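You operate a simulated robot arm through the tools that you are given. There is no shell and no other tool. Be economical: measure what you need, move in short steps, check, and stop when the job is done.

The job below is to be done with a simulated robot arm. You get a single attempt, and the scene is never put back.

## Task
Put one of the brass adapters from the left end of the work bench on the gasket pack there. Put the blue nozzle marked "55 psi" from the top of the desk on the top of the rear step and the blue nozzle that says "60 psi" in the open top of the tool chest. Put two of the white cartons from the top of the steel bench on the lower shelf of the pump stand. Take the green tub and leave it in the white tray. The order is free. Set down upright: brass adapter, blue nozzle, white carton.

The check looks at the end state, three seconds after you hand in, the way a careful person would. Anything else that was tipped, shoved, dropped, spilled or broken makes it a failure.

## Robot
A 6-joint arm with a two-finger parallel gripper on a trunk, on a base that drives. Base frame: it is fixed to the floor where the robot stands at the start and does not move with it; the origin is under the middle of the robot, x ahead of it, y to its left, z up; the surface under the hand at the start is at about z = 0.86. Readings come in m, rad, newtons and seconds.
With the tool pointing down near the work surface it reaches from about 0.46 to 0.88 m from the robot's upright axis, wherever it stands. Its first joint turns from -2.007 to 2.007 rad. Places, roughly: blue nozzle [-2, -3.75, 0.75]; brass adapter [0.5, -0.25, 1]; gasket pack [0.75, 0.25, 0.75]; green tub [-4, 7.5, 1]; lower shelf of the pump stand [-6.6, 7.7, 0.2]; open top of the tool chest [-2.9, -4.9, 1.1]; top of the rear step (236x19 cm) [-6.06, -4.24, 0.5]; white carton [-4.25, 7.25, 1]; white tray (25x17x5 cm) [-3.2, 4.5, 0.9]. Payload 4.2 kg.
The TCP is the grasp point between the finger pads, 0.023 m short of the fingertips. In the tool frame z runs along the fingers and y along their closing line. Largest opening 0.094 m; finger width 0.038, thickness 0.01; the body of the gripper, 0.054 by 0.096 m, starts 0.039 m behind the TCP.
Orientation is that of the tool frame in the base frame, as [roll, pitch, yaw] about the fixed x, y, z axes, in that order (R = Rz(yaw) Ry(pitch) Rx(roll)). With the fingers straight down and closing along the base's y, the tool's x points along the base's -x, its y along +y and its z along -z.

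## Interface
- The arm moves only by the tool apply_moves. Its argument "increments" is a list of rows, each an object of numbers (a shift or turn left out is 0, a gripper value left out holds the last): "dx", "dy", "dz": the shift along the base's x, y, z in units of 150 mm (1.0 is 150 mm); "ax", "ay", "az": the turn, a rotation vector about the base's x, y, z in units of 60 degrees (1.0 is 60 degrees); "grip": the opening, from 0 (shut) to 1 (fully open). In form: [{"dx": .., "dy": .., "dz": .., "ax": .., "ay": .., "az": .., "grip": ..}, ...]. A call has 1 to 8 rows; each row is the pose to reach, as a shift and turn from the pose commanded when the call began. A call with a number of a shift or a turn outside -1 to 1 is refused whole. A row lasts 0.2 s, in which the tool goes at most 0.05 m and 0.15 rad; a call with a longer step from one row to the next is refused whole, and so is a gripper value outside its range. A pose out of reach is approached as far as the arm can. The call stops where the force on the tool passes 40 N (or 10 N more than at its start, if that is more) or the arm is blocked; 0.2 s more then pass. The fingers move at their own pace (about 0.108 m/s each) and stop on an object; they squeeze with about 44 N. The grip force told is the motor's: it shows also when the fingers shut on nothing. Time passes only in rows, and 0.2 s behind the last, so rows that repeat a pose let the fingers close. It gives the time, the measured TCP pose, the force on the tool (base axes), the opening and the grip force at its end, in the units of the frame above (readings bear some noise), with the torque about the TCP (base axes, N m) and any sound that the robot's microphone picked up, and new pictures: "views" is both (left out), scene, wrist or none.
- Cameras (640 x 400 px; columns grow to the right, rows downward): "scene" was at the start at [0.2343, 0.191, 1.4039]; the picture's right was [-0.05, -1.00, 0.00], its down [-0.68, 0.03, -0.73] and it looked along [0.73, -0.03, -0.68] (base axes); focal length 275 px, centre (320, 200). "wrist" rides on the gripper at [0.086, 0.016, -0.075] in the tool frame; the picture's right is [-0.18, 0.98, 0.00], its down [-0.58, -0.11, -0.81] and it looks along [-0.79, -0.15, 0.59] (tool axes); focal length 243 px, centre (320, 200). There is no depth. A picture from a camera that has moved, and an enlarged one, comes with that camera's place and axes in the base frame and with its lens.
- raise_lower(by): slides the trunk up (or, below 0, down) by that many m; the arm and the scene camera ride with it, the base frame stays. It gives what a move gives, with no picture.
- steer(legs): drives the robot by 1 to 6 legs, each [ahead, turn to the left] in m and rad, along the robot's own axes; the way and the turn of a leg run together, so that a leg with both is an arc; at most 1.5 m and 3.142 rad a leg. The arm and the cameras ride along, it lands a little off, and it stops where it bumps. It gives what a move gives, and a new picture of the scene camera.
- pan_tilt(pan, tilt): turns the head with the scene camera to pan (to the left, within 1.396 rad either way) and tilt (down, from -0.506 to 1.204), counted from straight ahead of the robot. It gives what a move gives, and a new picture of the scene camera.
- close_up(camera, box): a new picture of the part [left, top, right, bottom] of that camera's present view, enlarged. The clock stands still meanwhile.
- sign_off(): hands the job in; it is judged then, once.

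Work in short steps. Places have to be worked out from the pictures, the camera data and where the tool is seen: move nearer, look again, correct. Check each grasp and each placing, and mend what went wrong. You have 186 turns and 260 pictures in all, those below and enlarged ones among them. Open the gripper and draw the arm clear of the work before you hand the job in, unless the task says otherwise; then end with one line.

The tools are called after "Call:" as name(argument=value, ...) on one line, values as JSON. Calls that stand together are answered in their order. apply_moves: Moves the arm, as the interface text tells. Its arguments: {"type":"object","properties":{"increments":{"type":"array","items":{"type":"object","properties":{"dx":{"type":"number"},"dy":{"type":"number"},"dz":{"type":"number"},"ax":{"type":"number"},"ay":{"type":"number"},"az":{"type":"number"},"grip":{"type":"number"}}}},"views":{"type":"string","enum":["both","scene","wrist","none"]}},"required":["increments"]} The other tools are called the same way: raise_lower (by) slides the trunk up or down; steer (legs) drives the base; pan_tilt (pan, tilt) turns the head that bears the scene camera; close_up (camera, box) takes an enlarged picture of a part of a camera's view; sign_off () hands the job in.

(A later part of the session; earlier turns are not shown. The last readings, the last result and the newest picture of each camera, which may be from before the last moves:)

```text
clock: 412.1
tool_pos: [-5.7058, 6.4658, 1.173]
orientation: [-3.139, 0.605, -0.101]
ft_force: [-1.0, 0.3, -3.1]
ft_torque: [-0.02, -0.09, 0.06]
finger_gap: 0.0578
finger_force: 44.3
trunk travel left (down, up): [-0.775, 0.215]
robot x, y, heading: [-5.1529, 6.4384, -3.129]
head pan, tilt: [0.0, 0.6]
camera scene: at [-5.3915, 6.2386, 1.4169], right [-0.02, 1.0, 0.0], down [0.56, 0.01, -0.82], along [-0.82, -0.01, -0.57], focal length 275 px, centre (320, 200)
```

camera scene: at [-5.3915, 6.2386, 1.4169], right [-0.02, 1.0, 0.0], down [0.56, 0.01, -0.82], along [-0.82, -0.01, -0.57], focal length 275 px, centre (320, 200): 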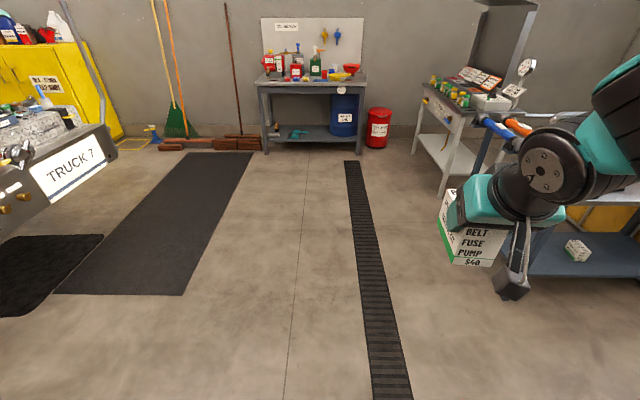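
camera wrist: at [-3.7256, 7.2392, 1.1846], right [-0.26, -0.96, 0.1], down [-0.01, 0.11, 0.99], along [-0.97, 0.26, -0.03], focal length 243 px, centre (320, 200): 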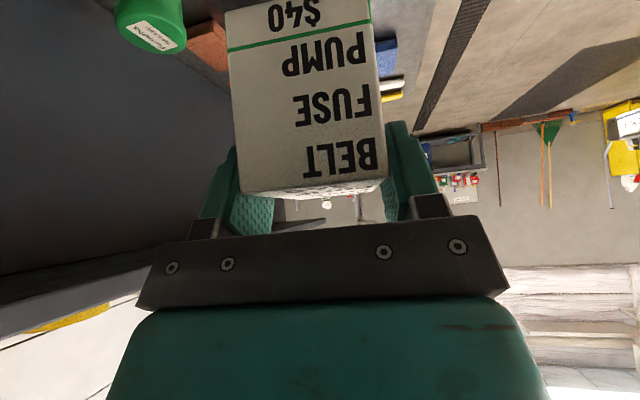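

Carton 1 visible on the shelf. Proceed to (-5.57,7.55) facing the stand.

Call:
steer(legs=[[0, -1.224], [1.18, 0], [0, 1.21]])

Call:
apply_moves(increments=[{"dx": 0.1}], views="none")

Call:
raise_lower(by=-0.4)

Call:
raise_lower(by=-0.25)

Call:
pan_tilt(pan=-0.1, tilt=0.5)

```text
clock: 424.1
tool_pos: [-6.072, 7.6052, 1.1722]
orientation: [-3.138, 0.605, -0.16]
ft_force: [-0.8, -0.7, -2.9]
ft_torque: [-0.02, -0.09, -0.01]
finger_gap: 0.0576
finger_force: 44.5
trunk travel left (down, up): [-0.775, 0.215]
robot x, y, heading: [-5.5227, 7.5423, 3.097]
head pan, tilt: [0.0, 0.6]
camera scene: at [-5.772, 7.3602, 1.4169], right [0.04, 1.0, 0.0], down [0.56, -0.03, -0.82], along [-0.82, 0.04, -0.57], focal length 275 px, centre (320, 200)
```

scene: 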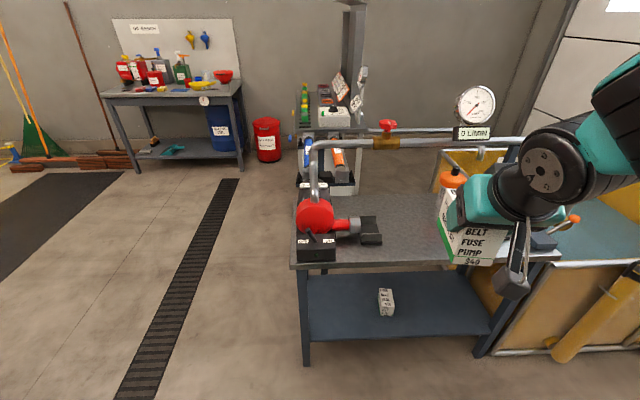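

```text
clock: 424.6
tool_pos: [-6.0594, 7.6049, 1.1736]
orientation: [-3.137, 0.605, -0.161]
ft_force: [-0.6, 0.1, -3.7]
ft_torque: [-0.04, -0.04, 0.0]
finger_gap: 0.0576
finger_force: 44.1
trunk travel left (down, up): [-0.775, 0.215]
robot x, y, heading: [-5.5256, 7.5432, 3.098]
head pan, tilt: [0.0, 0.6]
```

```text
clock: 428.4
tool_pos: [-6.0594, 7.6052, 0.7739]
orientation: [-3.136, 0.602, -0.16]
ft_force: [-0.9, -0.8, -3.1]
ft_torque: [-0.03, -0.08, 0.01]
finger_gap: 0.0577
finger_force: 44.0
trunk travel left (down, up): [-0.375, 0.615]
robot x, y, heading: [-5.5226, 7.5467, 3.099]
head pan, tilt: [0.0, 0.6]
```

```text
clock: 431.0
tool_pos: [-6.0576, 7.6034, 0.5241]
orientation: [-3.137, 0.603, -0.161]
ft_force: [-0.5, 0.6, -3.7]
ft_torque: [-0.02, -0.07, 0.02]
finger_gap: 0.0579
finger_force: 44.1
trunk travel left (down, up): [-0.125, 0.865]
robot x, y, heading: [-5.5201, 7.5462, 3.101]
head pan, tilt: [0.0, 0.6]
```

```text
clock: 431.6
tool_pos: [-6.0588, 7.6044, 0.5235]
orientation: [-3.138, 0.604, -0.16]
ft_force: [0.0, 0.1, -2.5]
ft_torque: [-0.02, -0.05, 0.04]
finger_gap: 0.0578
finger_force: 44.6
trunk travel left (down, up): [-0.125, 0.865]
robot x, y, heading: [-5.521, 7.5408, 3.098]
head pan, tilt: [-0.099, 0.499]
camera scene: at [-5.7737, 7.3693, 0.7759], right [0.14, 0.99, 0.0], down [0.47, -0.07, -0.88], along [-0.87, 0.13, -0.48], focal length 275 px, centre (320, 200)
```

scene: 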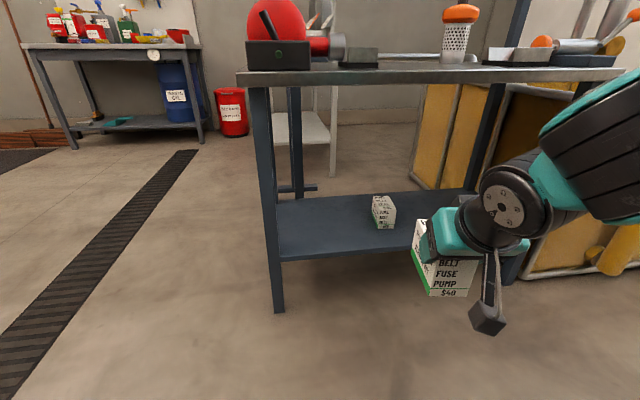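

Advance 0.07 m, then lower the arm to TCP z≈0.34 outside the stand and shift to y≈7.55.

Call:
steer(legs=[[0.07, 0]])

Call:
apply_moves(increments=[{"dz": -0.3, "dx": -0.1, "dy": -0.1}, {"dz": -0.55, "dx": -0.25, "dy": -0.2}, {"dz": -0.8, "dx": -0.4, "dy": -0.3}, {"dz": -1, "dx": -0.55, "dy": -0.37}, {"dz": -1, "dx": -0.8, "dy": -0.37}, {"dz": -1, "dx": -1, "dy": -0.37}, {"dz": -1, "dx": -1, "dy": -0.37}])

```text
clock: 432.6
tool_pos: [-6.1306, 7.6076, 0.5228]
orientation: [-3.138, 0.604, -0.161]
ft_force: [-0.6, 0.0, -3.2]
ft_torque: [-0.02, -0.05, -0.01]
finger_gap: 0.0581
finger_force: 43.9
trunk travel left (down, up): [-0.125, 0.865]
robot x, y, heading: [-5.5922, 7.5508, 3.094]
head pan, tilt: [-0.099, 0.499]
camera scene: at [-5.8446, 7.3721, 0.776], right [0.14, 0.99, 0.0], down [0.47, -0.07, -0.88], along [-0.87, 0.12, -0.48], focal length 275 px, centre (320, 200)
```

scene: 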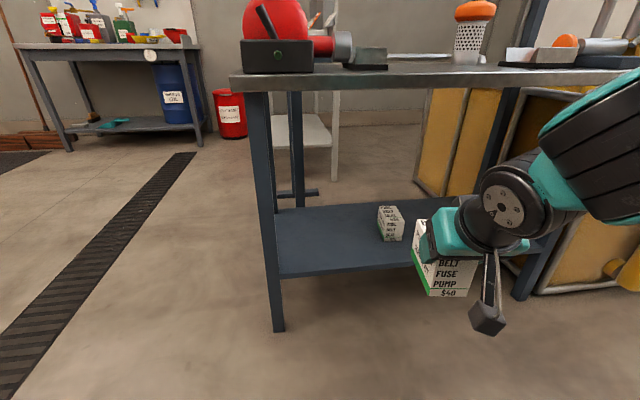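

```text
clock: 434.2
tool_pos: [-6.2816, 7.551, 0.3746]
orientation: [-3.137, 0.604, -0.161]
ft_force: [0.6, -0.4, -2.6]
ft_torque: [0.03, -0.08, 0.03]
finger_gap: 0.0581
finger_force: 43.9
out of reach, approached as far as the arm can: row 1
trunk travel left (down, up): [-0.125, 0.865]
robot x, y, heading: [-5.5926, 7.5473, 3.097]
head pan, tilt: [-0.099, 0.499]
camera scene: at [-5.8445, 7.3721, 0.776], right [0.14, 0.99, 0.0], down [0.47, -0.07, -0.88], along [-0.87, 0.12, -0.48], focal length 275 px, centre (320, 200)
camera wrist: at [-6.1716, 7.5162, 0.3859], right [-0.31, -0.95, 0.1], down [0.0, 0.11, 0.99], along [-0.95, 0.31, -0.04], focal length 243 px, centre (320, 200)
```

scene: 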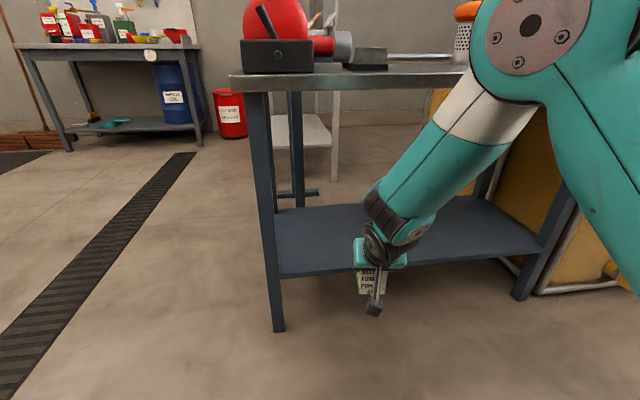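
wrist: 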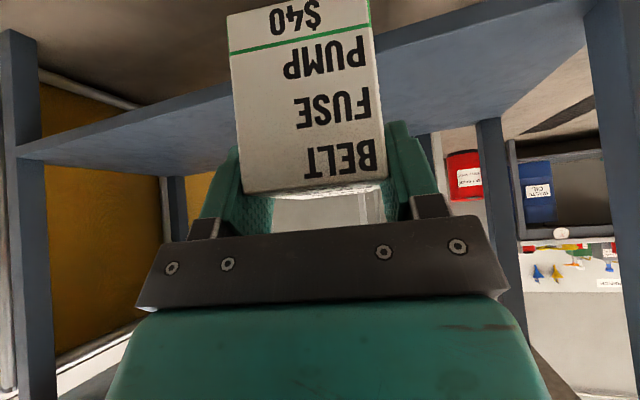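

Lower to z≈0.338, straighten yaw a little, and start inserting.

Call:
apply_moves(increments=[{"dz": -0.2, "az": 0.05, "dx": -0.1}, {"dz": -0.24, "az": 0.1, "dx": -0.35}, {"dz": -0.24, "az": 0.1, "dx": -0.6}, {"dz": -0.24, "az": 0.1, "dx": -0.85}, {"dz": -0.24, "az": 0.1, "dx": -0.85}])

```text
clock: 435.4
tool_pos: [-6.4087, 7.5504, 0.3389]
orientation: [-3.138, 0.602, -0.055]
ft_force: [-0.5, -0.1, -3.3]
ft_torque: [0.03, -0.05, 0.02]
finger_gap: 0.0579
finger_force: 44.1
trunk travel left (down, up): [-0.125, 0.865]
robot x, y, heading: [-5.5948, 7.5493, 3.095]
head pan, tilt: [-0.099, 0.499]
camera scene: at [-5.8446, 7.3721, 0.776], right [0.14, 0.99, 0.0], down [0.47, -0.07, -0.88], along [-0.87, 0.12, -0.48], focal length 275 px, centre (320, 200)
camera wrist: at [-6.2964, 7.5288, 0.3507], right [-0.21, -0.97, 0.1], down [-0.01, 0.11, 0.99], along [-0.98, 0.2, -0.04], focal length 243 px, centre (320, 200)
```

scene: 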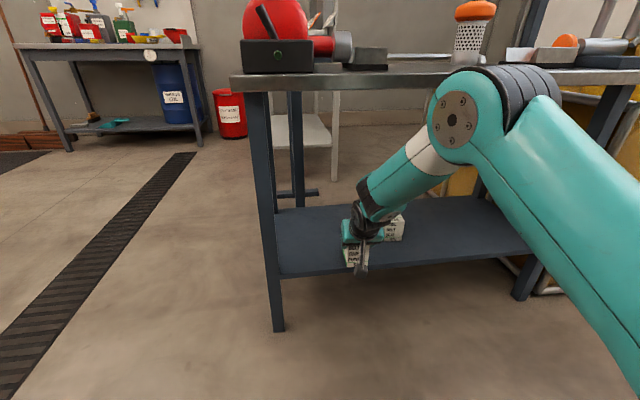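
wrist: 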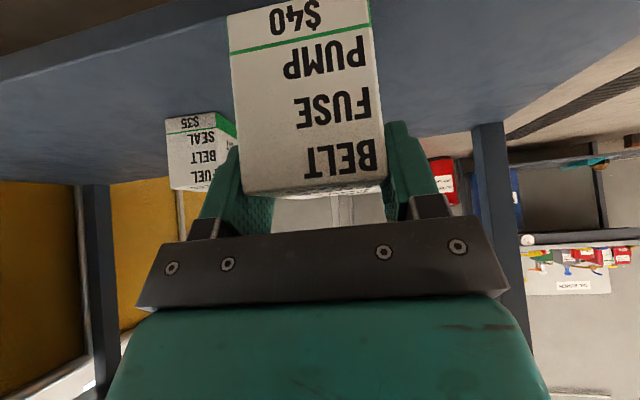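

Carton 1's near side is at y≈7.66, so there is ample gap. Continue in to x≈-6.53, then lower gently.

Call:
apply_moves(increments=[{"dx": -0.25, "dy": -0.03}, {"dx": -0.5, "dy": -0.05}, {"dx": -0.7, "dy": -0.05}, {"dx": -0.82, "dy": -0.05}, {"dx": -0.82, "dy": -0.05, "dz": -0.07}, {"dx": -0.82, "dy": -0.05, "dz": -0.12}, {"dx": -0.82, "dy": -0.05, "dz": -0.15}])

```text
clock: 437.1
tool_pos: [-6.5315, 7.5429, 0.3149]
orientation: [-3.139, 0.604, -0.057]
ft_force: [-0.3, -0.6, -2.1]
ft_torque: [-0.01, -0.07, -0.02]
finger_gap: 0.0578
finger_force: 43.9
trunk travel left (down, up): [-0.125, 0.865]
robot x, y, heading: [-5.5907, 7.5465, 3.099]
head pan, tilt: [-0.099, 0.499]
camera scene: at [-5.8446, 7.3721, 0.776], right [0.14, 0.99, 0.0], down [0.47, -0.07, -0.88], along [-0.87, 0.12, -0.48], focal length 275 px, centre (320, 200)
camera wrist: at [-6.4184, 7.5205, 0.3271], right [-0.21, -0.97, 0.1], down [-0.01, 0.11, 0.99], along [-0.98, 0.21, -0.04], focal length 243 px, centre (320, 200)
```

scene: 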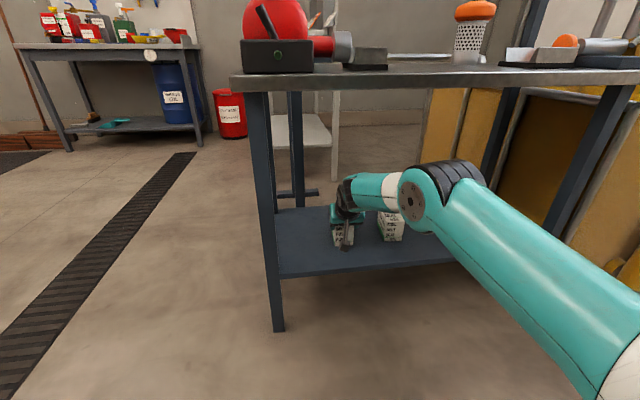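
wrist: 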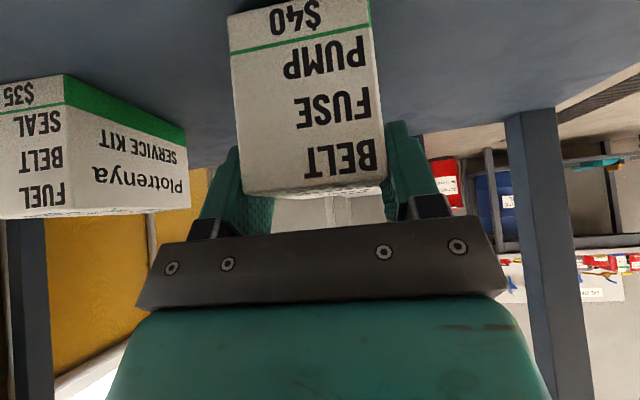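

Now the last millimetres down.

Call:
apply_moves(increments=[{"dz": -0.015}, {"dz": -0.03}, {"dz": -0.04}, {"dz": -0.04}], views="none")

```text
clock: 438.1
tool_pos: [-6.5315, 7.5437, 0.3119]
orientation: [-3.137, 0.609, -0.055]
ft_force: [3.5, -0.2, 8.3]
ft_torque: [-0.28, 0.56, 0.07]
finger_gap: 0.0578
finger_force: 44.1
trunk travel left (down, up): [-0.125, 0.865]
robot x, y, heading: [-5.5964, 7.5484, 3.1]
head pan, tilt: [-0.099, 0.499]
```

Contact with light force. Open, withdraw along the tool axis and out.

Call:
apply_moves(increments=[{"dz": 0.0}, {"dz": 0.0, "grip": 0.8}, {"dz": 0.0, "grip": 0.8}, {"dz": 0.0, "grip": 0.8}, {"dx": 0.13, "dz": 0.18, "grip": 0.8}, {"dx": 0.28, "dz": 0.4, "grip": 0.8}, {"dx": 0.55, "dz": 0.45, "grip": 0.8}, {"dx": 0.85, "dz": 0.45, "grip": 0.8}], views="wrist")

Call:
steer(legs=[[-0.3, 0]])

```text
clock: 439.9
tool_pos: [-6.4012, 7.5416, 0.3772]
orientation: [-3.138, 0.607, -0.055]
ft_force: [-1.1, -0.2, -0.1]
ft_torque: [0.0, 0.01, -0.01]
finger_gap: 0.0751
finger_force: 0.1
trunk travel left (down, up): [-0.125, 0.865]
robot x, y, heading: [-5.5951, 7.5486, 3.1]
head pan, tilt: [-0.099, 0.499]
camera wrist: at [-6.2883, 7.5191, 0.3895], right [-0.21, -0.97, 0.1], down [-0.01, 0.11, 0.99], along [-0.98, 0.21, -0.04], focal length 243 px, centre (320, 200)
```

wrist: 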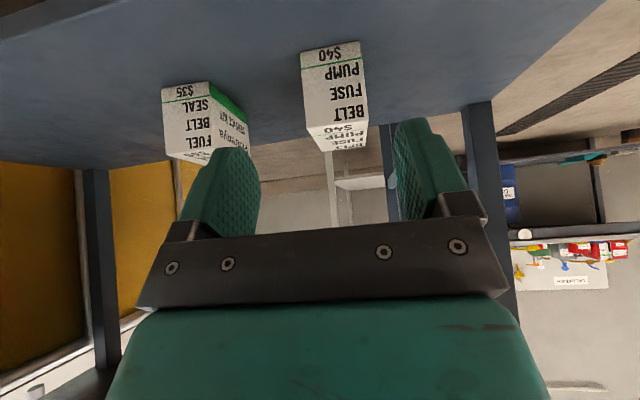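

```text
clock: 441.9
tool_pos: [-6.0999, 7.5274, 0.3781]
orientation: [-3.136, 0.604, -0.052]
ft_force: [-0.5, 0.3, -0.4]
ft_torque: [0.01, -0.02, 0.0]
finger_gap: 0.0752
finger_force: 0.1
trunk travel left (down, up): [-0.125, 0.865]
robot x, y, heading: [-5.2912, 7.5331, 3.099]
head pan, tilt: [-0.099, 0.499]
camera scene: at [-5.5424, 7.3588, 0.776], right [0.14, 0.99, 0.0], down [0.47, -0.07, -0.88], along [-0.87, 0.12, -0.48], focal length 275 px, centre (320, 200)
```

scene: 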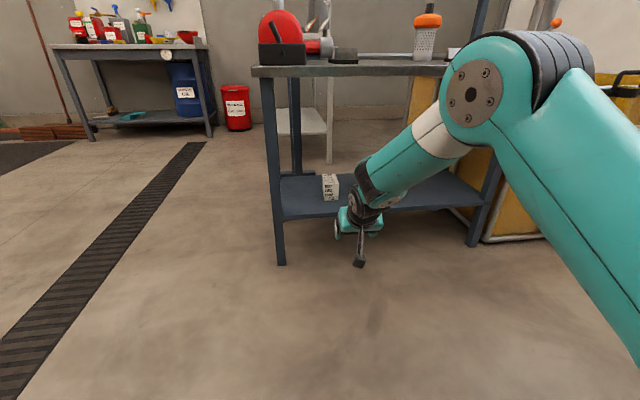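

Both cartons are upright on the shelf. Retract, raise, and go for the green tub from the bench's front.

Call:
apply_moves(increments=[{"dz": 0.15, "dx": 0.2}, {"dz": 0.3, "dx": 0.45}, {"dz": 0.5, "dx": 0.7}, {"dz": 0.7, "dx": 0.9}, {"dz": 0.9, "dx": 1, "grip": 1}, {"dz": 1, "dx": 1, "grip": 1}], views="none")

Call:
raise_lower(by=0.4)

Call:
raise_lower(by=0.25)

Call:
steer(legs=[[0, 1.75], [1.12, 0], [0, 1.42], [1.05, 0]])

```text
clock: 443.3
tool_pos: [-5.9473, 7.5288, 0.5274]
orientation: [-3.136, 0.603, -0.052]
ft_force: [-0.9, -0.3, -0.3]
ft_torque: [0.04, 0.0, 0.02]
finger_gap: 0.0942
finger_force: 0.3
trunk travel left (down, up): [-0.125, 0.865]
robot x, y, heading: [-5.2926, 7.5372, 3.1]
head pan, tilt: [-0.099, 0.499]
```

```text
clock: 447.1
tool_pos: [-5.9476, 7.53, 0.9285]
orientation: [-3.136, 0.605, -0.052]
ft_force: [0.2, 0.2, 0.3]
ft_torque: [-0.02, 0.03, -0.04]
finger_gap: 0.0943
finger_force: 0.0
trunk travel left (down, up): [-0.525, 0.465]
robot x, y, heading: [-5.2948, 7.5359, 3.102]
head pan, tilt: [-0.099, 0.499]
```

```text
clock: 449.7
tool_pos: [-5.9489, 7.5283, 1.1782]
orientation: [-3.137, 0.604, -0.055]
ft_force: [-0.1, -1.1, -0.1]
ft_torque: [-0.01, -0.01, 0.0]
finger_gap: 0.0942
finger_force: 0.0
trunk travel left (down, up): [-0.775, 0.215]
robot x, y, heading: [-5.2926, 7.5352, 3.099]
head pan, tilt: [-0.099, 0.499]
```

```text
clock: 468.1
tool_pos: [-3.4336, 6.544, 1.1777]
orientation: [-3.135, 0.604, -3.106]
ft_force: [0.2, -0.3, -0.6]
ft_torque: [0.02, 0.01, 0.0]
finger_gap: 0.0941
finger_force: 0.1
trunk travel left (down, up): [-0.775, 0.215]
robot x, y, heading: [-4.0836, 6.4756, 0.05]
head pan, tilt: [-0.099, 0.499]
camera scene: at [-3.8535, 6.678, 1.426], right [-0.05, -1.0, 0.0], down [-0.48, 0.03, -0.88], along [0.88, -0.05, -0.48], focal length 275 px, centre (320, 200)
```

scene: 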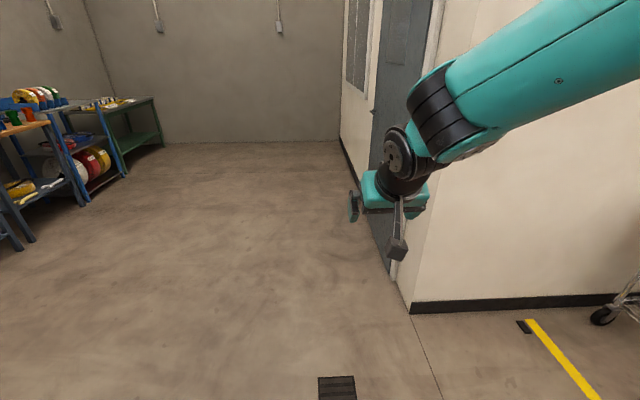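

Align to x≈-3.98, turn to face the bench, and look at the tub.

Call:
steer(legs=[[0.1, 0], [0, 1.52], [0.12, 0]])

Call:
pan_tilt(pan=-0.1, tilt=0.6)

Call:
close_up(camera="scene", box=[280, 90, 520, 250])

```text
clock: 473.9
tool_pos: [-4.0359, 7.2616, 1.178]
orientation: [-3.138, 0.603, -1.563]
ft_force: [0.4, 0.1, -0.3]
ft_torque: [-0.01, 0.0, 0.03]
finger_gap: 0.0938
finger_force: 0.1
trunk travel left (down, up): [-0.775, 0.215]
robot x, y, heading: [-3.991, 6.608, 1.587]
head pan, tilt: [-0.099, 0.499]
camera scene: at [-4.1806, 6.8462, 1.426], right [1.0, -0.08, 0.0], down [-0.04, -0.48, -0.88], along [0.07, 0.88, -0.48], focal length 275 px, centre (320, 200)
```

scene: 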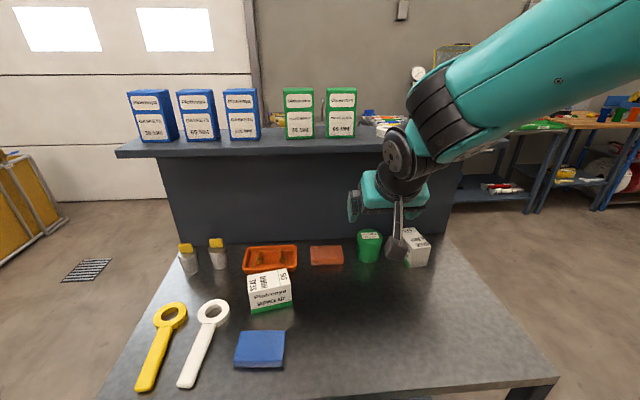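

```text
clock: 474.6
tool_pos: [-4.0361, 7.2616, 1.1786]
orientation: [-3.135, 0.604, -1.563]
ft_force: [0.1, 0.1, -0.3]
ft_torque: [-0.04, 0.02, 0.0]
finger_gap: 0.0943
finger_force: 0.1
trunk travel left (down, up): [-0.775, 0.215]
robot x, y, heading: [-3.9865, 6.6058, 1.593]
head pan, tilt: [-0.099, 0.6]
camera scene: at [-4.1808, 6.8436, 1.4169], right [1.0, -0.08, 0.0], down [-0.05, -0.56, -0.83], along [0.07, 0.82, -0.56], focal length 275 px, centre (320, 200)
```

scene: 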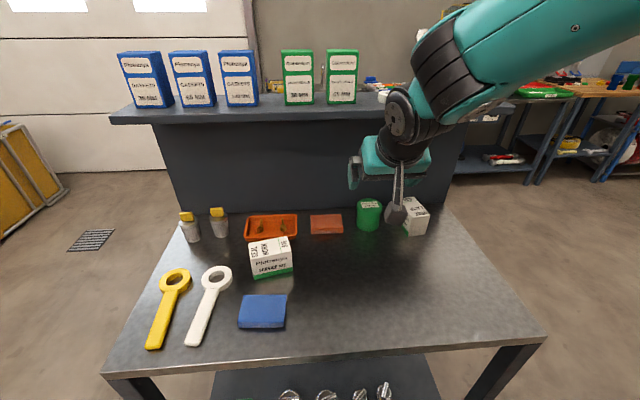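

```text
2.50 times, centred on (400, 170) of scene
camera zoom: at [-4.1808, 6.8436, 1.4169], right [1.0, -0.08, 0.0], down [-0.05, -0.56, -0.83], along [0.07, 0.82, -0.56], focal length 688 px, centre (120, 275)
```

zoom: 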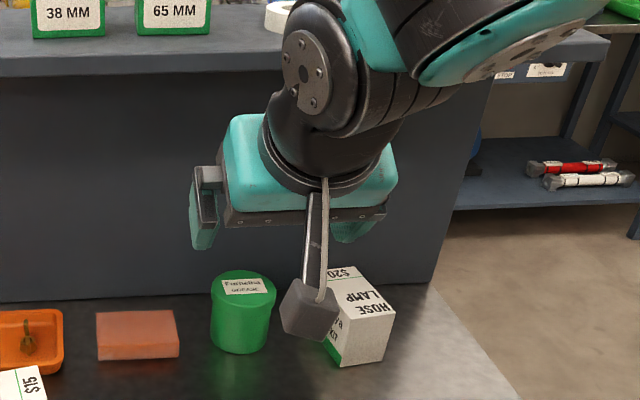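

Tub centre ≈(-3.98,7.49), lid top z≈0.955, lid Ø≈0.075; HOSE carton's edge at x≈-3.89 leaves room. Move above with the same 35° tilt.

Call:
apply_moves(increments=[{"dx": 0.1, "dy": 0.25}, {"dx": 0.2, "dy": 0.5, "dz": -0.1}, {"dx": 0.3, "dy": 0.75, "dz": -0.2}, {"dx": 0.37, "dy": 1.0, "dz": -0.3}, {"dx": 0.37, "dy": 1.0, "dz": -0.5}, {"dx": 0.37, "dy": 1.0, "dz": -0.5}])

```text
clock: 475.9
tool_pos: [-3.9786, 7.411, 1.1033]
orientation: [-3.136, 0.606, -1.563]
ft_force: [0.2, -0.1, 1.1]
ft_torque: [0.01, -0.03, -0.01]
finger_gap: 0.0939
finger_force: 0.1
trunk travel left (down, up): [-0.775, 0.215]
robot x, y, heading: [-3.9909, 6.6057, 1.588]
head pan, tilt: [-0.099, 0.6]
camera scene: at [-4.1808, 6.8436, 1.4169], right [1.0, -0.08, 0.0], down [-0.05, -0.56, -0.83], along [0.07, 0.82, -0.56], focal length 275 px, centre (320, 200)
camera wrist: at [-3.9938, 7.2976, 1.1144], right [-0.98, 0.15, 0.1], down [0.11, 0.02, 0.99], along [0.14, 0.99, -0.04], focal length 243 px, centre (320, 200)
```

scene: 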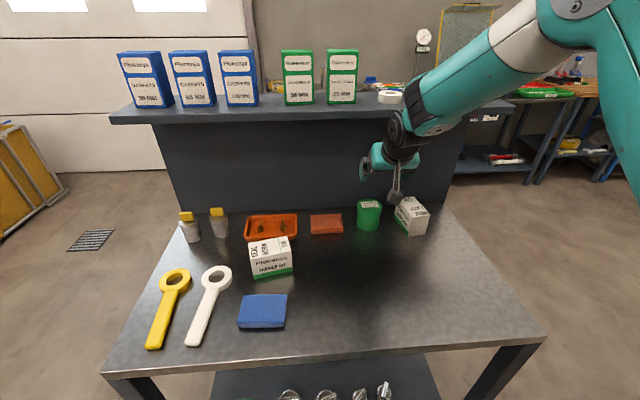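
wrist: 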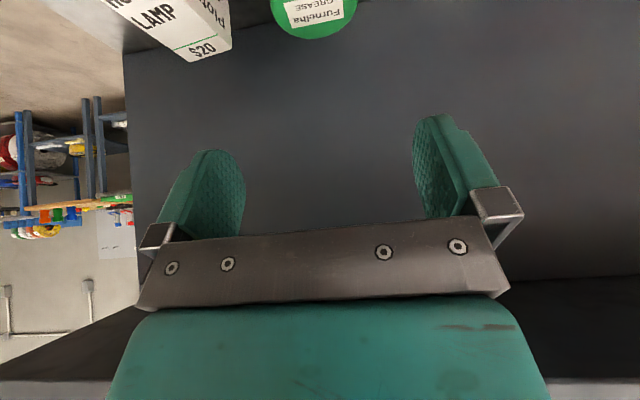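

Lid centre refined to (-3.976,7.485). Descend part-way and recheck alignment.

Call:
apply_moves(increments=[{"dx": 0.015, "dy": 0.2, "dz": -0.15}, {"dx": 0.015, "dy": 0.44, "dz": -0.35}, {"dx": 0.015, "dy": 0.44, "dz": -0.6}, {"dx": 0.015, "dy": 0.44, "dz": -0.65}, {"dx": 0.015, "dy": 0.44, "dz": -0.65}])

```text
clock: 477.1
tool_pos: [-3.9767, 7.478, 1.0041]
orientation: [-3.136, 0.607, -1.564]
ft_force: [0.1, 0.1, 0.0]
ft_torque: [-0.02, -0.02, -0.01]
finger_gap: 0.0942
finger_force: 0.0
trunk travel left (down, up): [-0.775, 0.215]
robot x, y, heading: [-3.9898, 6.6047, 1.592]
head pan, tilt: [-0.099, 0.6]
camera scene: at [-4.1808, 6.8436, 1.4169], right [1.0, -0.08, 0.0], down [-0.05, -0.56, -0.83], along [0.07, 0.82, -0.56], focal length 275 px, centre (320, 200)
camera wrist: at [-3.9928, 7.364, 1.016], right [-0.98, 0.15, 0.1], down [0.11, 0.02, 0.99], along [0.14, 0.99, -0.04], focal length 243 px, centre (320, 200)
```

scene: 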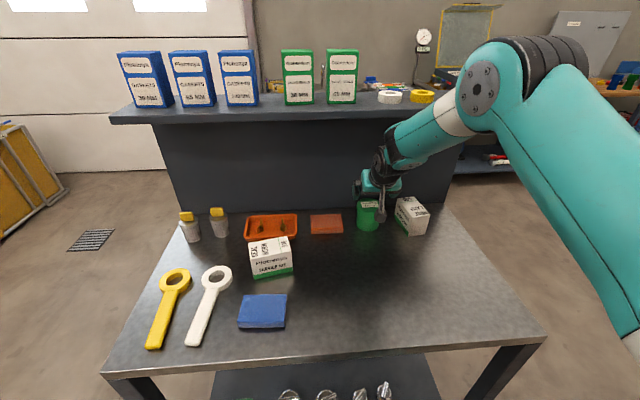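
wrist: 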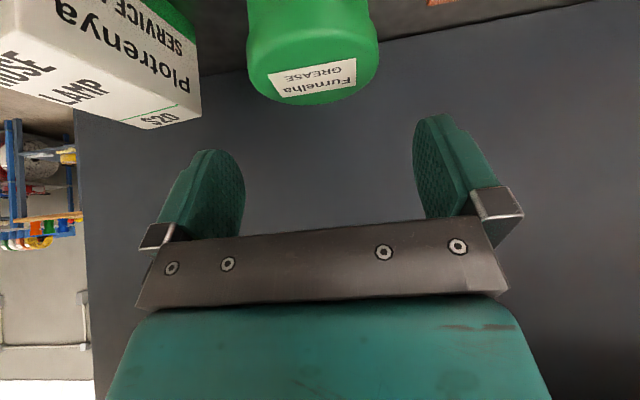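

Centred. Descend to z≈0.932 and close on the lid/upper body.

Call:
apply_moves(increments=[{"dz": -0.2, "dy": -0.01}, {"dz": -0.4, "dy": -0.02}, {"dz": -0.48, "dy": -0.02}, {"dz": -0.48, "dy": -0.02}, {"dz": -0.48, "dy": -0.02, "grip": 0.6}, {"dz": -0.48, "dy": -0.02, "grip": 0.3}, {"dz": -0.48, "dy": -0.02, "grip": 0}, {"dz": -0.48, "dy": -0.02, "grip": 0}])

```text
clock: 478.9
tool_pos: [-3.9754, 7.4746, 0.9326]
orientation: [-3.137, 0.604, -1.566]
ft_force: [0.3, -0.5, -1.2]
ft_torque: [-0.03, 0.03, -0.03]
finger_gap: 0.0753
finger_force: 43.8
trunk travel left (down, up): [-0.775, 0.215]
robot x, y, heading: [-3.989, 6.6058, 1.589]
head pan, tilt: [-0.099, 0.6]
camera scene: at [-4.1808, 6.8438, 1.4169], right [1.0, -0.08, 0.0], down [-0.05, -0.56, -0.82], along [0.07, 0.82, -0.57], focal length 275 px, centre (320, 200)
camera wrist: at [-3.9922, 7.3611, 0.9444], right [-0.98, 0.15, 0.1], down [0.1, 0.02, 0.99], along [0.14, 0.99, -0.04], focal length 243 px, centre (320, 200)
```

scene: 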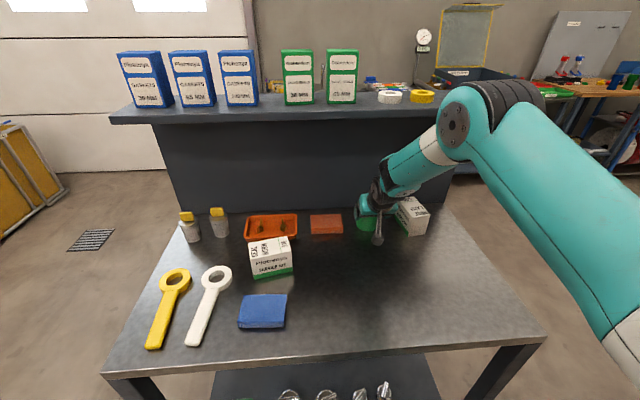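
wrist: 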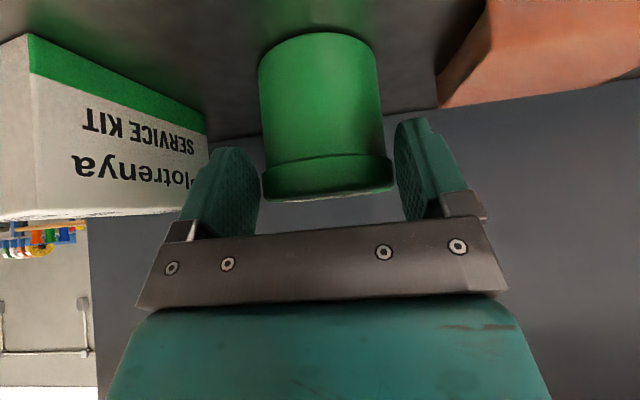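

Gripped at 75 mm (lid diameter). Lift and confirm the whole tub comes.

Call:
apply_moves(increments=[{"dz": 0.1}, {"dz": 0.3}, {"dz": 0.6}, {"dz": 0.9}, {"dz": 0.9, "dy": -0.2}, {"dz": 0.9, "dy": -0.5}, {"dz": 0.9, "dy": -0.8}, {"dz": 0.9, "dy": -1}])

```text
clock: 480.8
tool_pos: [-3.9785, 7.3249, 1.0687]
orientation: [-3.135, 0.606, -1.56]
ft_force: [-0.4, 0.7, -4.0]
ft_torque: [-0.15, 0.0, 0.01]
finger_gap: 0.0751
finger_force: 43.7
trunk travel left (down, up): [-0.775, 0.215]
robot x, y, heading: [-3.9884, 6.6093, 1.591]
head pan, tilt: [-0.099, 0.6]
camera scene: at [-4.1808, 6.8442, 1.4168], right [1.0, -0.08, 0.0], down [-0.05, -0.56, -0.82], along [0.07, 0.82, -0.57], focal length 275 px, centre (320, 200)
camera wrist: at [-3.9945, 7.2111, 1.0803], right [-0.98, 0.15, 0.1], down [0.1, 0.02, 0.99], along [0.14, 0.99, -0.04], focal length 243 px, centre (320, 200)
```

scene: 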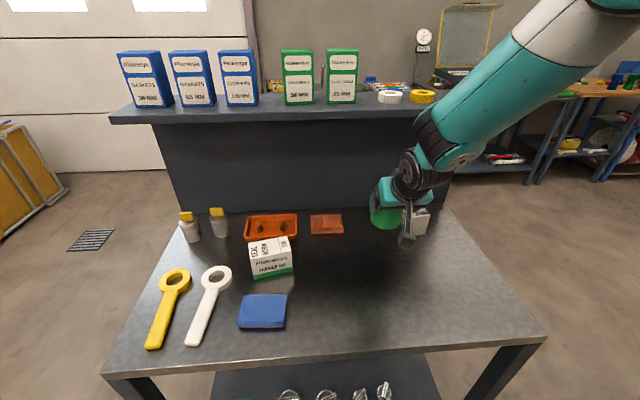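
wrist: 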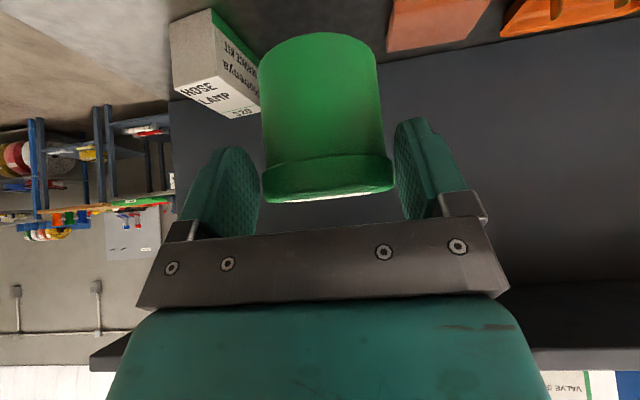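

The tub came up whole. Retract further, back up, and turn round toward the tray's cart.

Call:
apply_moves(increments=[{"dz": 0.2, "dy": -0.2}, {"dz": 0.4, "dy": -0.4}, {"dz": 0.6, "dy": -0.6}, {"dz": 0.6, "dy": -0.6}], views="none")

Call:
steer(legs=[[-0.35, 0], [0, -1.58], [0, -1.58], [0.9, 0]])

Call:
pan_tilt(pan=0.3, tilt=0.5)

```text
clock: 481.8
tool_pos: [-3.9784, 7.2336, 1.1603]
orientation: [-3.138, 0.604, -1.564]
ft_force: [1.3, 0.1, -3.3]
ft_torque: [-0.13, 0.0, -0.03]
finger_gap: 0.0754
finger_force: 43.5
trunk travel left (down, up): [-0.775, 0.215]
robot x, y, heading: [-3.9895, 6.6085, 1.588]
head pan, tilt: [-0.099, 0.6]
```

```text
clock: 496.2
tool_pos: [-4.0617, 4.7194, 1.1605]
orientation: [-3.136, 0.604, 1.524]
ft_force: [-0.1, 0.2, -4.0]
ft_torque: [0.15, 0.01, 0.02]
finger_gap: 0.0745
finger_force: 43.9
trunk travel left (down, up): [-0.775, 0.215]
robot x, y, heading: [-4.0172, 5.344, -1.605]
head pan, tilt: [-0.099, 0.6]
camera scene: at [-3.8384, 5.0972, 1.4169], right [-0.99, 0.14, 0.0], down [0.08, 0.56, -0.82], along [-0.11, -0.82, -0.57], focal length 275 px, centre (320, 200)
```

scene: 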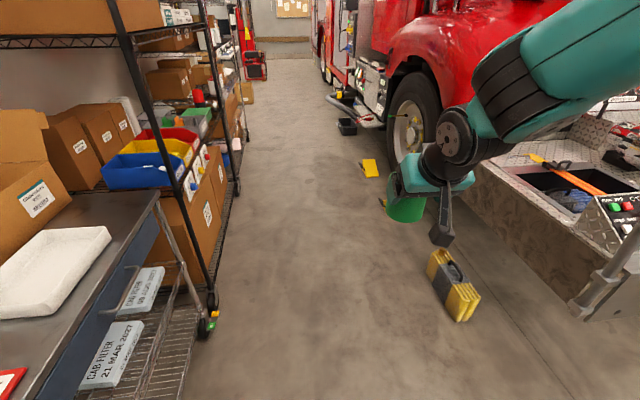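

```text
clock: 497.0
tool_pos: [-4.062, 4.7186, 1.159]
orientation: [-3.137, 0.604, 1.523]
ft_force: [0.4, -0.3, -3.4]
ft_torque: [0.17, -0.02, 0.0]
finger_gap: 0.0744
finger_force: 44.4
trunk travel left (down, up): [-0.775, 0.215]
robot x, y, heading: [-4.0144, 5.343, -1.607]
head pan, tilt: [0.3, 0.499]
camera scene: at [-3.8028, 5.0969, 1.4259], right [-0.97, -0.26, 0.0], down [-0.12, 0.46, -0.88], along [0.23, -0.85, -0.48], focal length 275 px, centre (320, 200)
```

scene: 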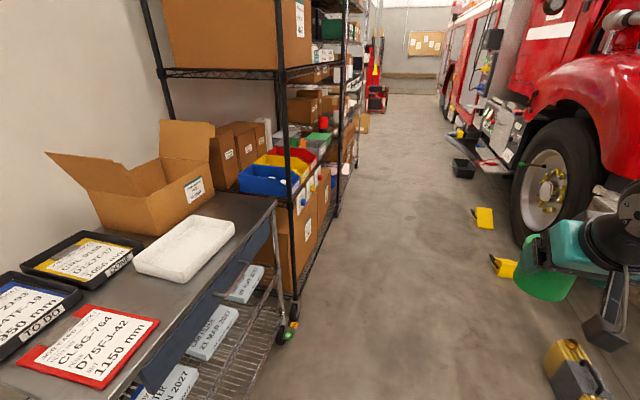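

Tray spans x -3.33…-3.13, y 4.40…4.68 on the cart (edge x≈-3.40); rack post near (-3.36,4.10). Go forward 0.72 m and turn left to face it.

Call:
steer(legs=[[0.7, 0], [0, 1.6]])

Call:
pan_tilt(pan=-0.1, tilt=0.65)

```text
clock: 504.7
tool_pos: [-3.4174, 4.617, 1.1605]
orientation: [-3.136, 0.606, 3.115]
ft_force: [0.1, -0.2, -4.3]
ft_torque: [0.0, 0.14, 0.0]
finger_gap: 0.0737
finger_force: 44.2
trunk travel left (down, up): [-0.775, 0.215]
robot x, y, heading: [-4.041, 4.6512, -0.015]
head pan, tilt: [0.3, 0.499]
camera scene: at [-3.8012, 4.8682, 1.426], right [0.28, -0.96, 0.0], down [-0.46, -0.13, -0.88], along [0.84, 0.25, -0.48], focal length 275 px, centre (320, 200)
```

scene: 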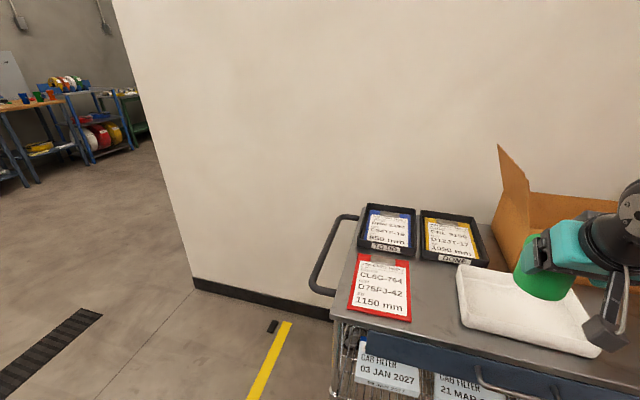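

```text
clock: 505.6
tool_pos: [-3.4166, 4.6177, 1.1596]
orientation: [-3.138, 0.603, 3.115]
ft_force: [0.2, 0.6, -3.0]
ft_torque: [-0.03, 0.15, -0.03]
finger_gap: 0.0738
finger_force: 44.1
trunk travel left (down, up): [-0.775, 0.215]
robot x, y, heading: [-4.0448, 4.6473, -0.014]
head pan, tilt: [-0.099, 0.649]
camera scene: at [-3.8022, 4.8327, 1.4126], right [-0.11, -0.99, 0.0], down [-0.6, 0.07, -0.8], along [0.79, -0.09, -0.6], focal length 275 px, centre (320, 200)
```

scene: 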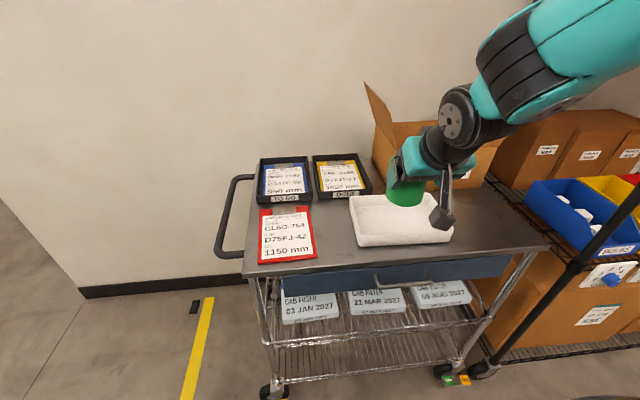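

Tray centre ≈(-3.25,4.535). Move over it to z≈1.06 and look.

Call:
apply_moves(increments=[{"dx": 0.25, "dy": -0.1}, {"dx": 0.5, "dy": -0.2}, {"dx": 0.75, "dy": -0.35}, {"dx": 1.0, "dy": -0.5}, {"dx": 1.0, "dy": -0.55, "dz": -0.3}, {"dx": 1.0, "dy": -0.55, "dz": -0.6}, {"dx": 1.0, "dy": -0.55, "dz": -0.6}])

```text
clock: 507.2
tool_pos: [-3.2669, 4.5335, 1.0686]
orientation: [-3.136, 0.604, 3.115]
ft_force: [-1.0, 0.2, -4.4]
ft_torque: [-0.02, 0.16, 0.01]
finger_gap: 0.0739
finger_force: 44.1
trunk travel left (down, up): [-0.775, 0.215]
robot x, y, heading: [-4.0438, 4.6514, -0.016]
head pan, tilt: [-0.099, 0.649]
camera scene: at [-3.8022, 4.8326, 1.4126], right [-0.11, -0.99, 0.0], down [-0.6, 0.07, -0.8], along [0.79, -0.09, -0.6], focal length 275 px, centre (320, 200)
camera wrist: at [-3.3803, 4.5539, 1.0805], right [0.18, 0.98, 0.1], down [0.02, -0.11, 0.99], along [0.98, -0.18, -0.04], focal length 243 px, centre (320, 200)
```

scene: 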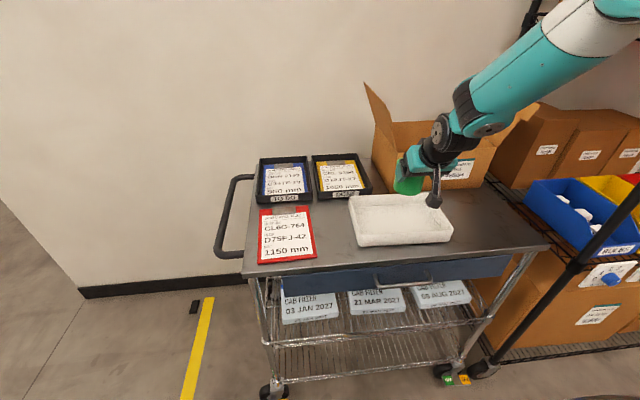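
wrist: 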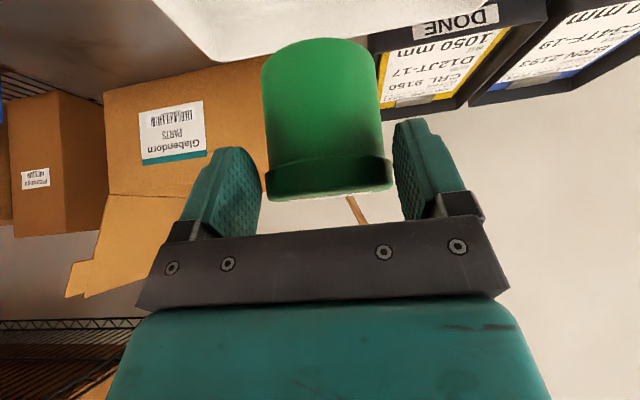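

The tub projects onto the tray; refined tray centre is (-3.222,4.535). Shift 2 cm in, lower to z≈0.965 and view.

Call:
apply_moves(increments=[{"dx": 0.127, "dz": -0.2}, {"dx": 0.127, "dz": -0.45}, {"dx": 0.127, "dz": -0.68}, {"dx": 0.127, "dz": -0.68}])

Call:
close_up(camera="scene", box=[330, 140, 490, 260])

```text
clock: 508.2
tool_pos: [-3.2469, 4.5356, 0.9661]
orientation: [-3.137, 0.604, 3.113]
ft_force: [0.1, -0.3, -4.5]
ft_torque: [-0.02, 0.13, 0.02]
finger_gap: 0.074
finger_force: 44.4
trunk travel left (down, up): [-0.775, 0.215]
robot x, y, heading: [-4.0442, 4.6489, -0.014]
head pan, tilt: [-0.099, 0.649]
camera scene: at [-3.8023, 4.8326, 1.4126], right [-0.11, -0.99, 0.0], down [-0.6, 0.07, -0.8], along [0.79, -0.09, -0.6], focal length 275 px, centre (320, 200)
camera wrist: at [-3.3601, 4.5558, 0.9776], right [0.18, 0.98, 0.1], down [0.02, -0.11, 0.99], along [0.98, -0.18, -0.04], focal length 243 px, centre (320, 200)
```

scene: 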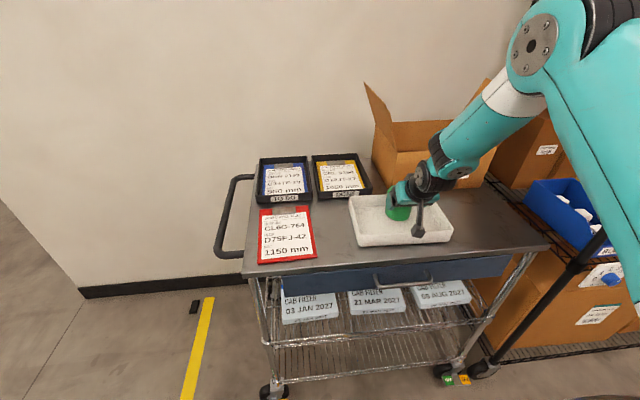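
wrist: 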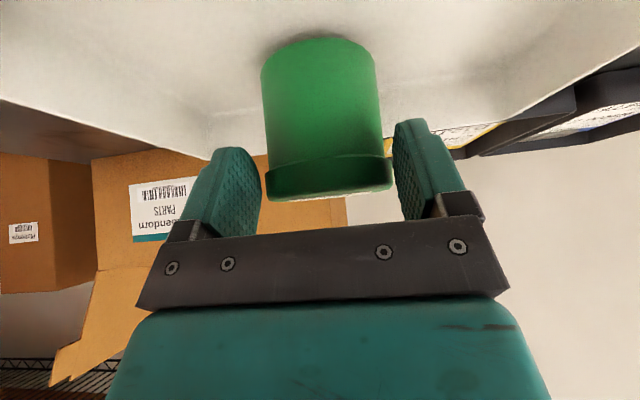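

```text
3.33 times, centred on (410, 200) of scene
camera zoom: at [-3.8023, 4.8326, 1.4126], right [-0.11, -0.99, 0.0], down [-0.6, 0.07, -0.8], along [0.79, -0.09, -0.6], focal length 918 px, centre (20, 200)
```

zoom: 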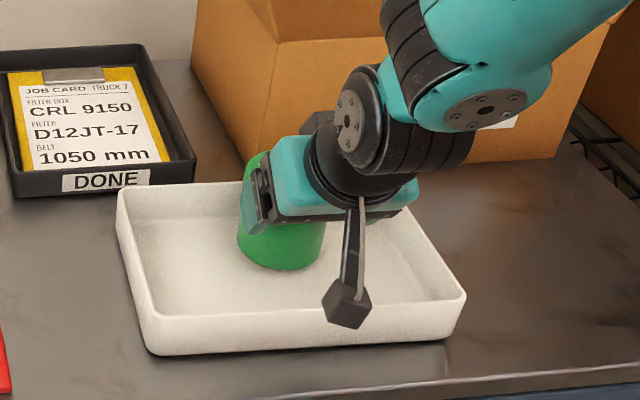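

Tub is over the tray with ~4 cm to go; wrist camera clears the rim by design. Lower gently with force watch.

Call:
apply_moves(increments=[{"dz": -0.08}, {"dz": -0.14}, {"dz": -0.19}, {"dz": -0.22}, {"dz": -0.24}])

Call:
close_up(camera="scene", box=[330, 140, 490, 260])

```text
clock: 508.9
tool_pos: [-3.2422, 4.537, 0.9556]
orientation: [-3.136, 0.625, 3.117]
ft_force: [1.3, 0.1, 13.3]
ft_torque: [0.03, -0.06, -0.02]
finger_gap: 0.0741
finger_force: 43.7
trunk travel left (down, up): [-0.775, 0.215]
robot x, y, heading: [-4.0446, 4.6478, -0.013]
head pan, tilt: [-0.099, 0.649]
stopped in row 3: the force on the tool passed its limit at 41 N (the readings are from after the stop); the commanded pose is now the measured one
camera scene: at [-3.803, 4.8327, 1.4127], right [-0.11, -0.99, 0.0], down [-0.6, 0.07, -0.8], along [0.79, -0.09, -0.6], focal length 275 px, centre (320, 200)
camera wrist: at [-3.3559, 4.5553, 0.964], right [0.18, 0.98, 0.1], down [-0.01, -0.1, 0.99], along [0.98, -0.18, -0.01], focal length 243 px, centre (320, 200)
```

scene: 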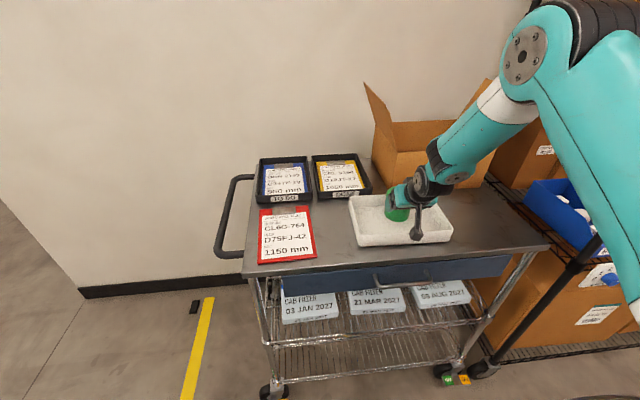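
wrist: 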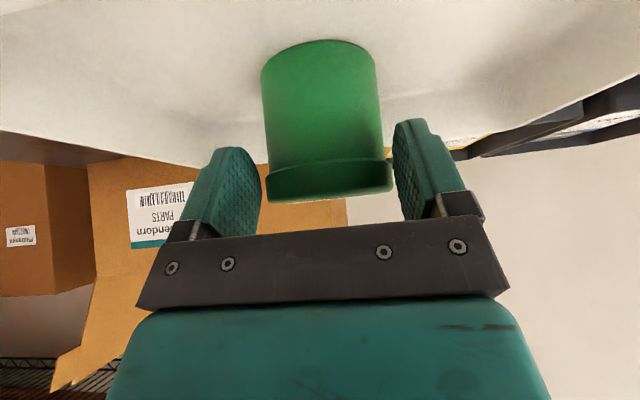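

```text
3.33 times, centred on (410, 200) of scene
camera zoom: at [-3.803, 4.8327, 1.4127], right [-0.11, -0.99, 0.0], down [-0.6, 0.07, -0.8], along [0.79, -0.09, -0.6], focal length 918 px, centre (20, 200)
```

zoom: 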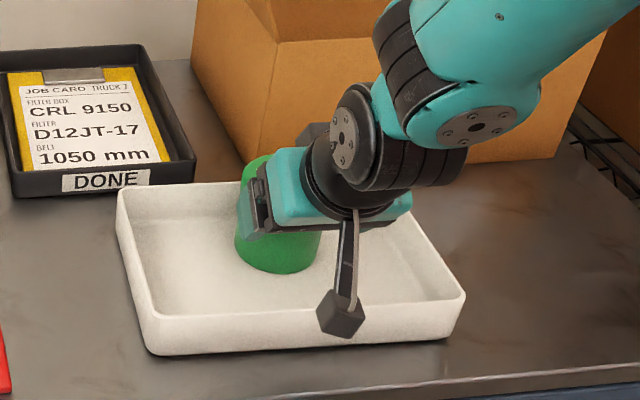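

Torque near zero shows the tub itself rests on the tray floor. Level the slight pitch, then release and withdraw along the tool axis.

Call:
apply_moves(increments=[{"ay": 0.018, "dz": 0.004}, {"ay": 0.018, "dz": 0.004}, {"ay": 0.018, "dz": 0.004, "grip": 1}, {"ay": 0.018, "dz": 0.004, "grip": 1}, {"ay": 0.018, "dx": -0.13, "dz": 0.2, "grip": 1}, {"ay": 0.018, "dx": -0.28, "dz": 0.42, "grip": 1}, {"ay": 0.018, "dx": -0.42, "dz": 0.65, "grip": 1}, {"ay": 0.018, "dx": -0.55, "dz": 0.9, "grip": 1}])

Call:
close_up(camera="scene", box=[330, 140, 490, 260])

```text
clock: 510.6
tool_pos: [-3.3279, 4.5346, 1.0854]
orientation: [-3.137, 0.599, 3.115]
ft_force: [0.2, 0.1, -0.7]
ft_torque: [-0.04, 0.03, 0.03]
finger_gap: 0.0943
finger_force: 0.1
trunk travel left (down, up): [-0.775, 0.215]
robot x, y, heading: [-4.0398, 4.6494, -0.017]
head pan, tilt: [-0.099, 0.649]
camera scene: at [-3.8017, 4.8326, 1.4124], right [-0.11, -0.99, 0.0], down [-0.6, 0.07, -0.8], along [0.79, -0.09, -0.6], focal length 275 px, centre (320, 200)
camera wrist: at [-3.4404, 4.5549, 1.0979], right [0.18, 0.98, 0.1], down [0.02, -0.11, 0.99], along [0.98, -0.18, -0.04], focal length 243 px, centre (320, 200)
```

scene: 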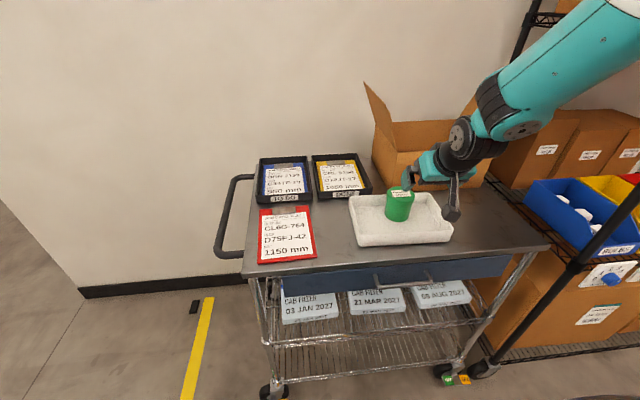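
wrist: 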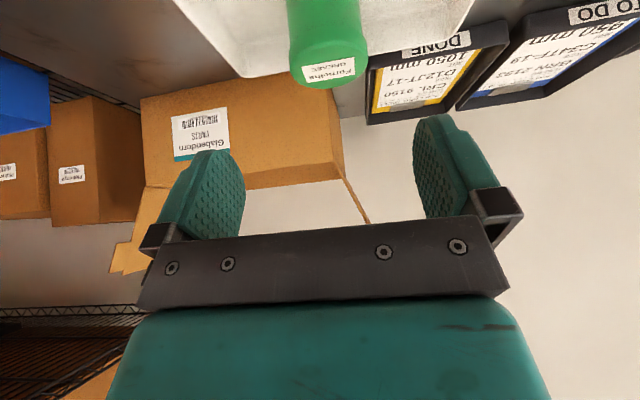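

```text
3.33 times, centred on (410, 200) of scene
camera zoom: at [-3.8017, 4.8326, 1.4124], right [-0.11, -0.99, 0.0], down [-0.6, 0.07, -0.8], along [0.79, -0.09, -0.6], focal length 918 px, centre (20, 200)
```

zoom: 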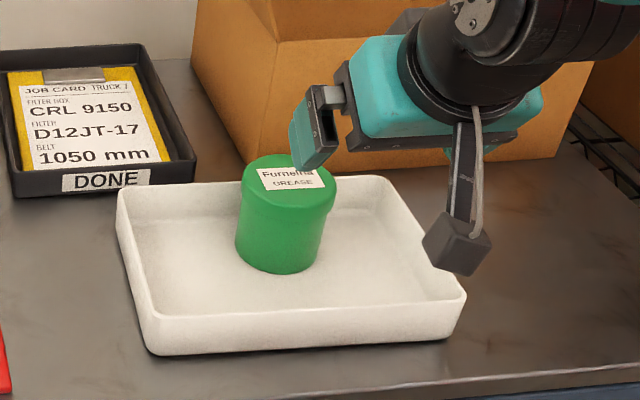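

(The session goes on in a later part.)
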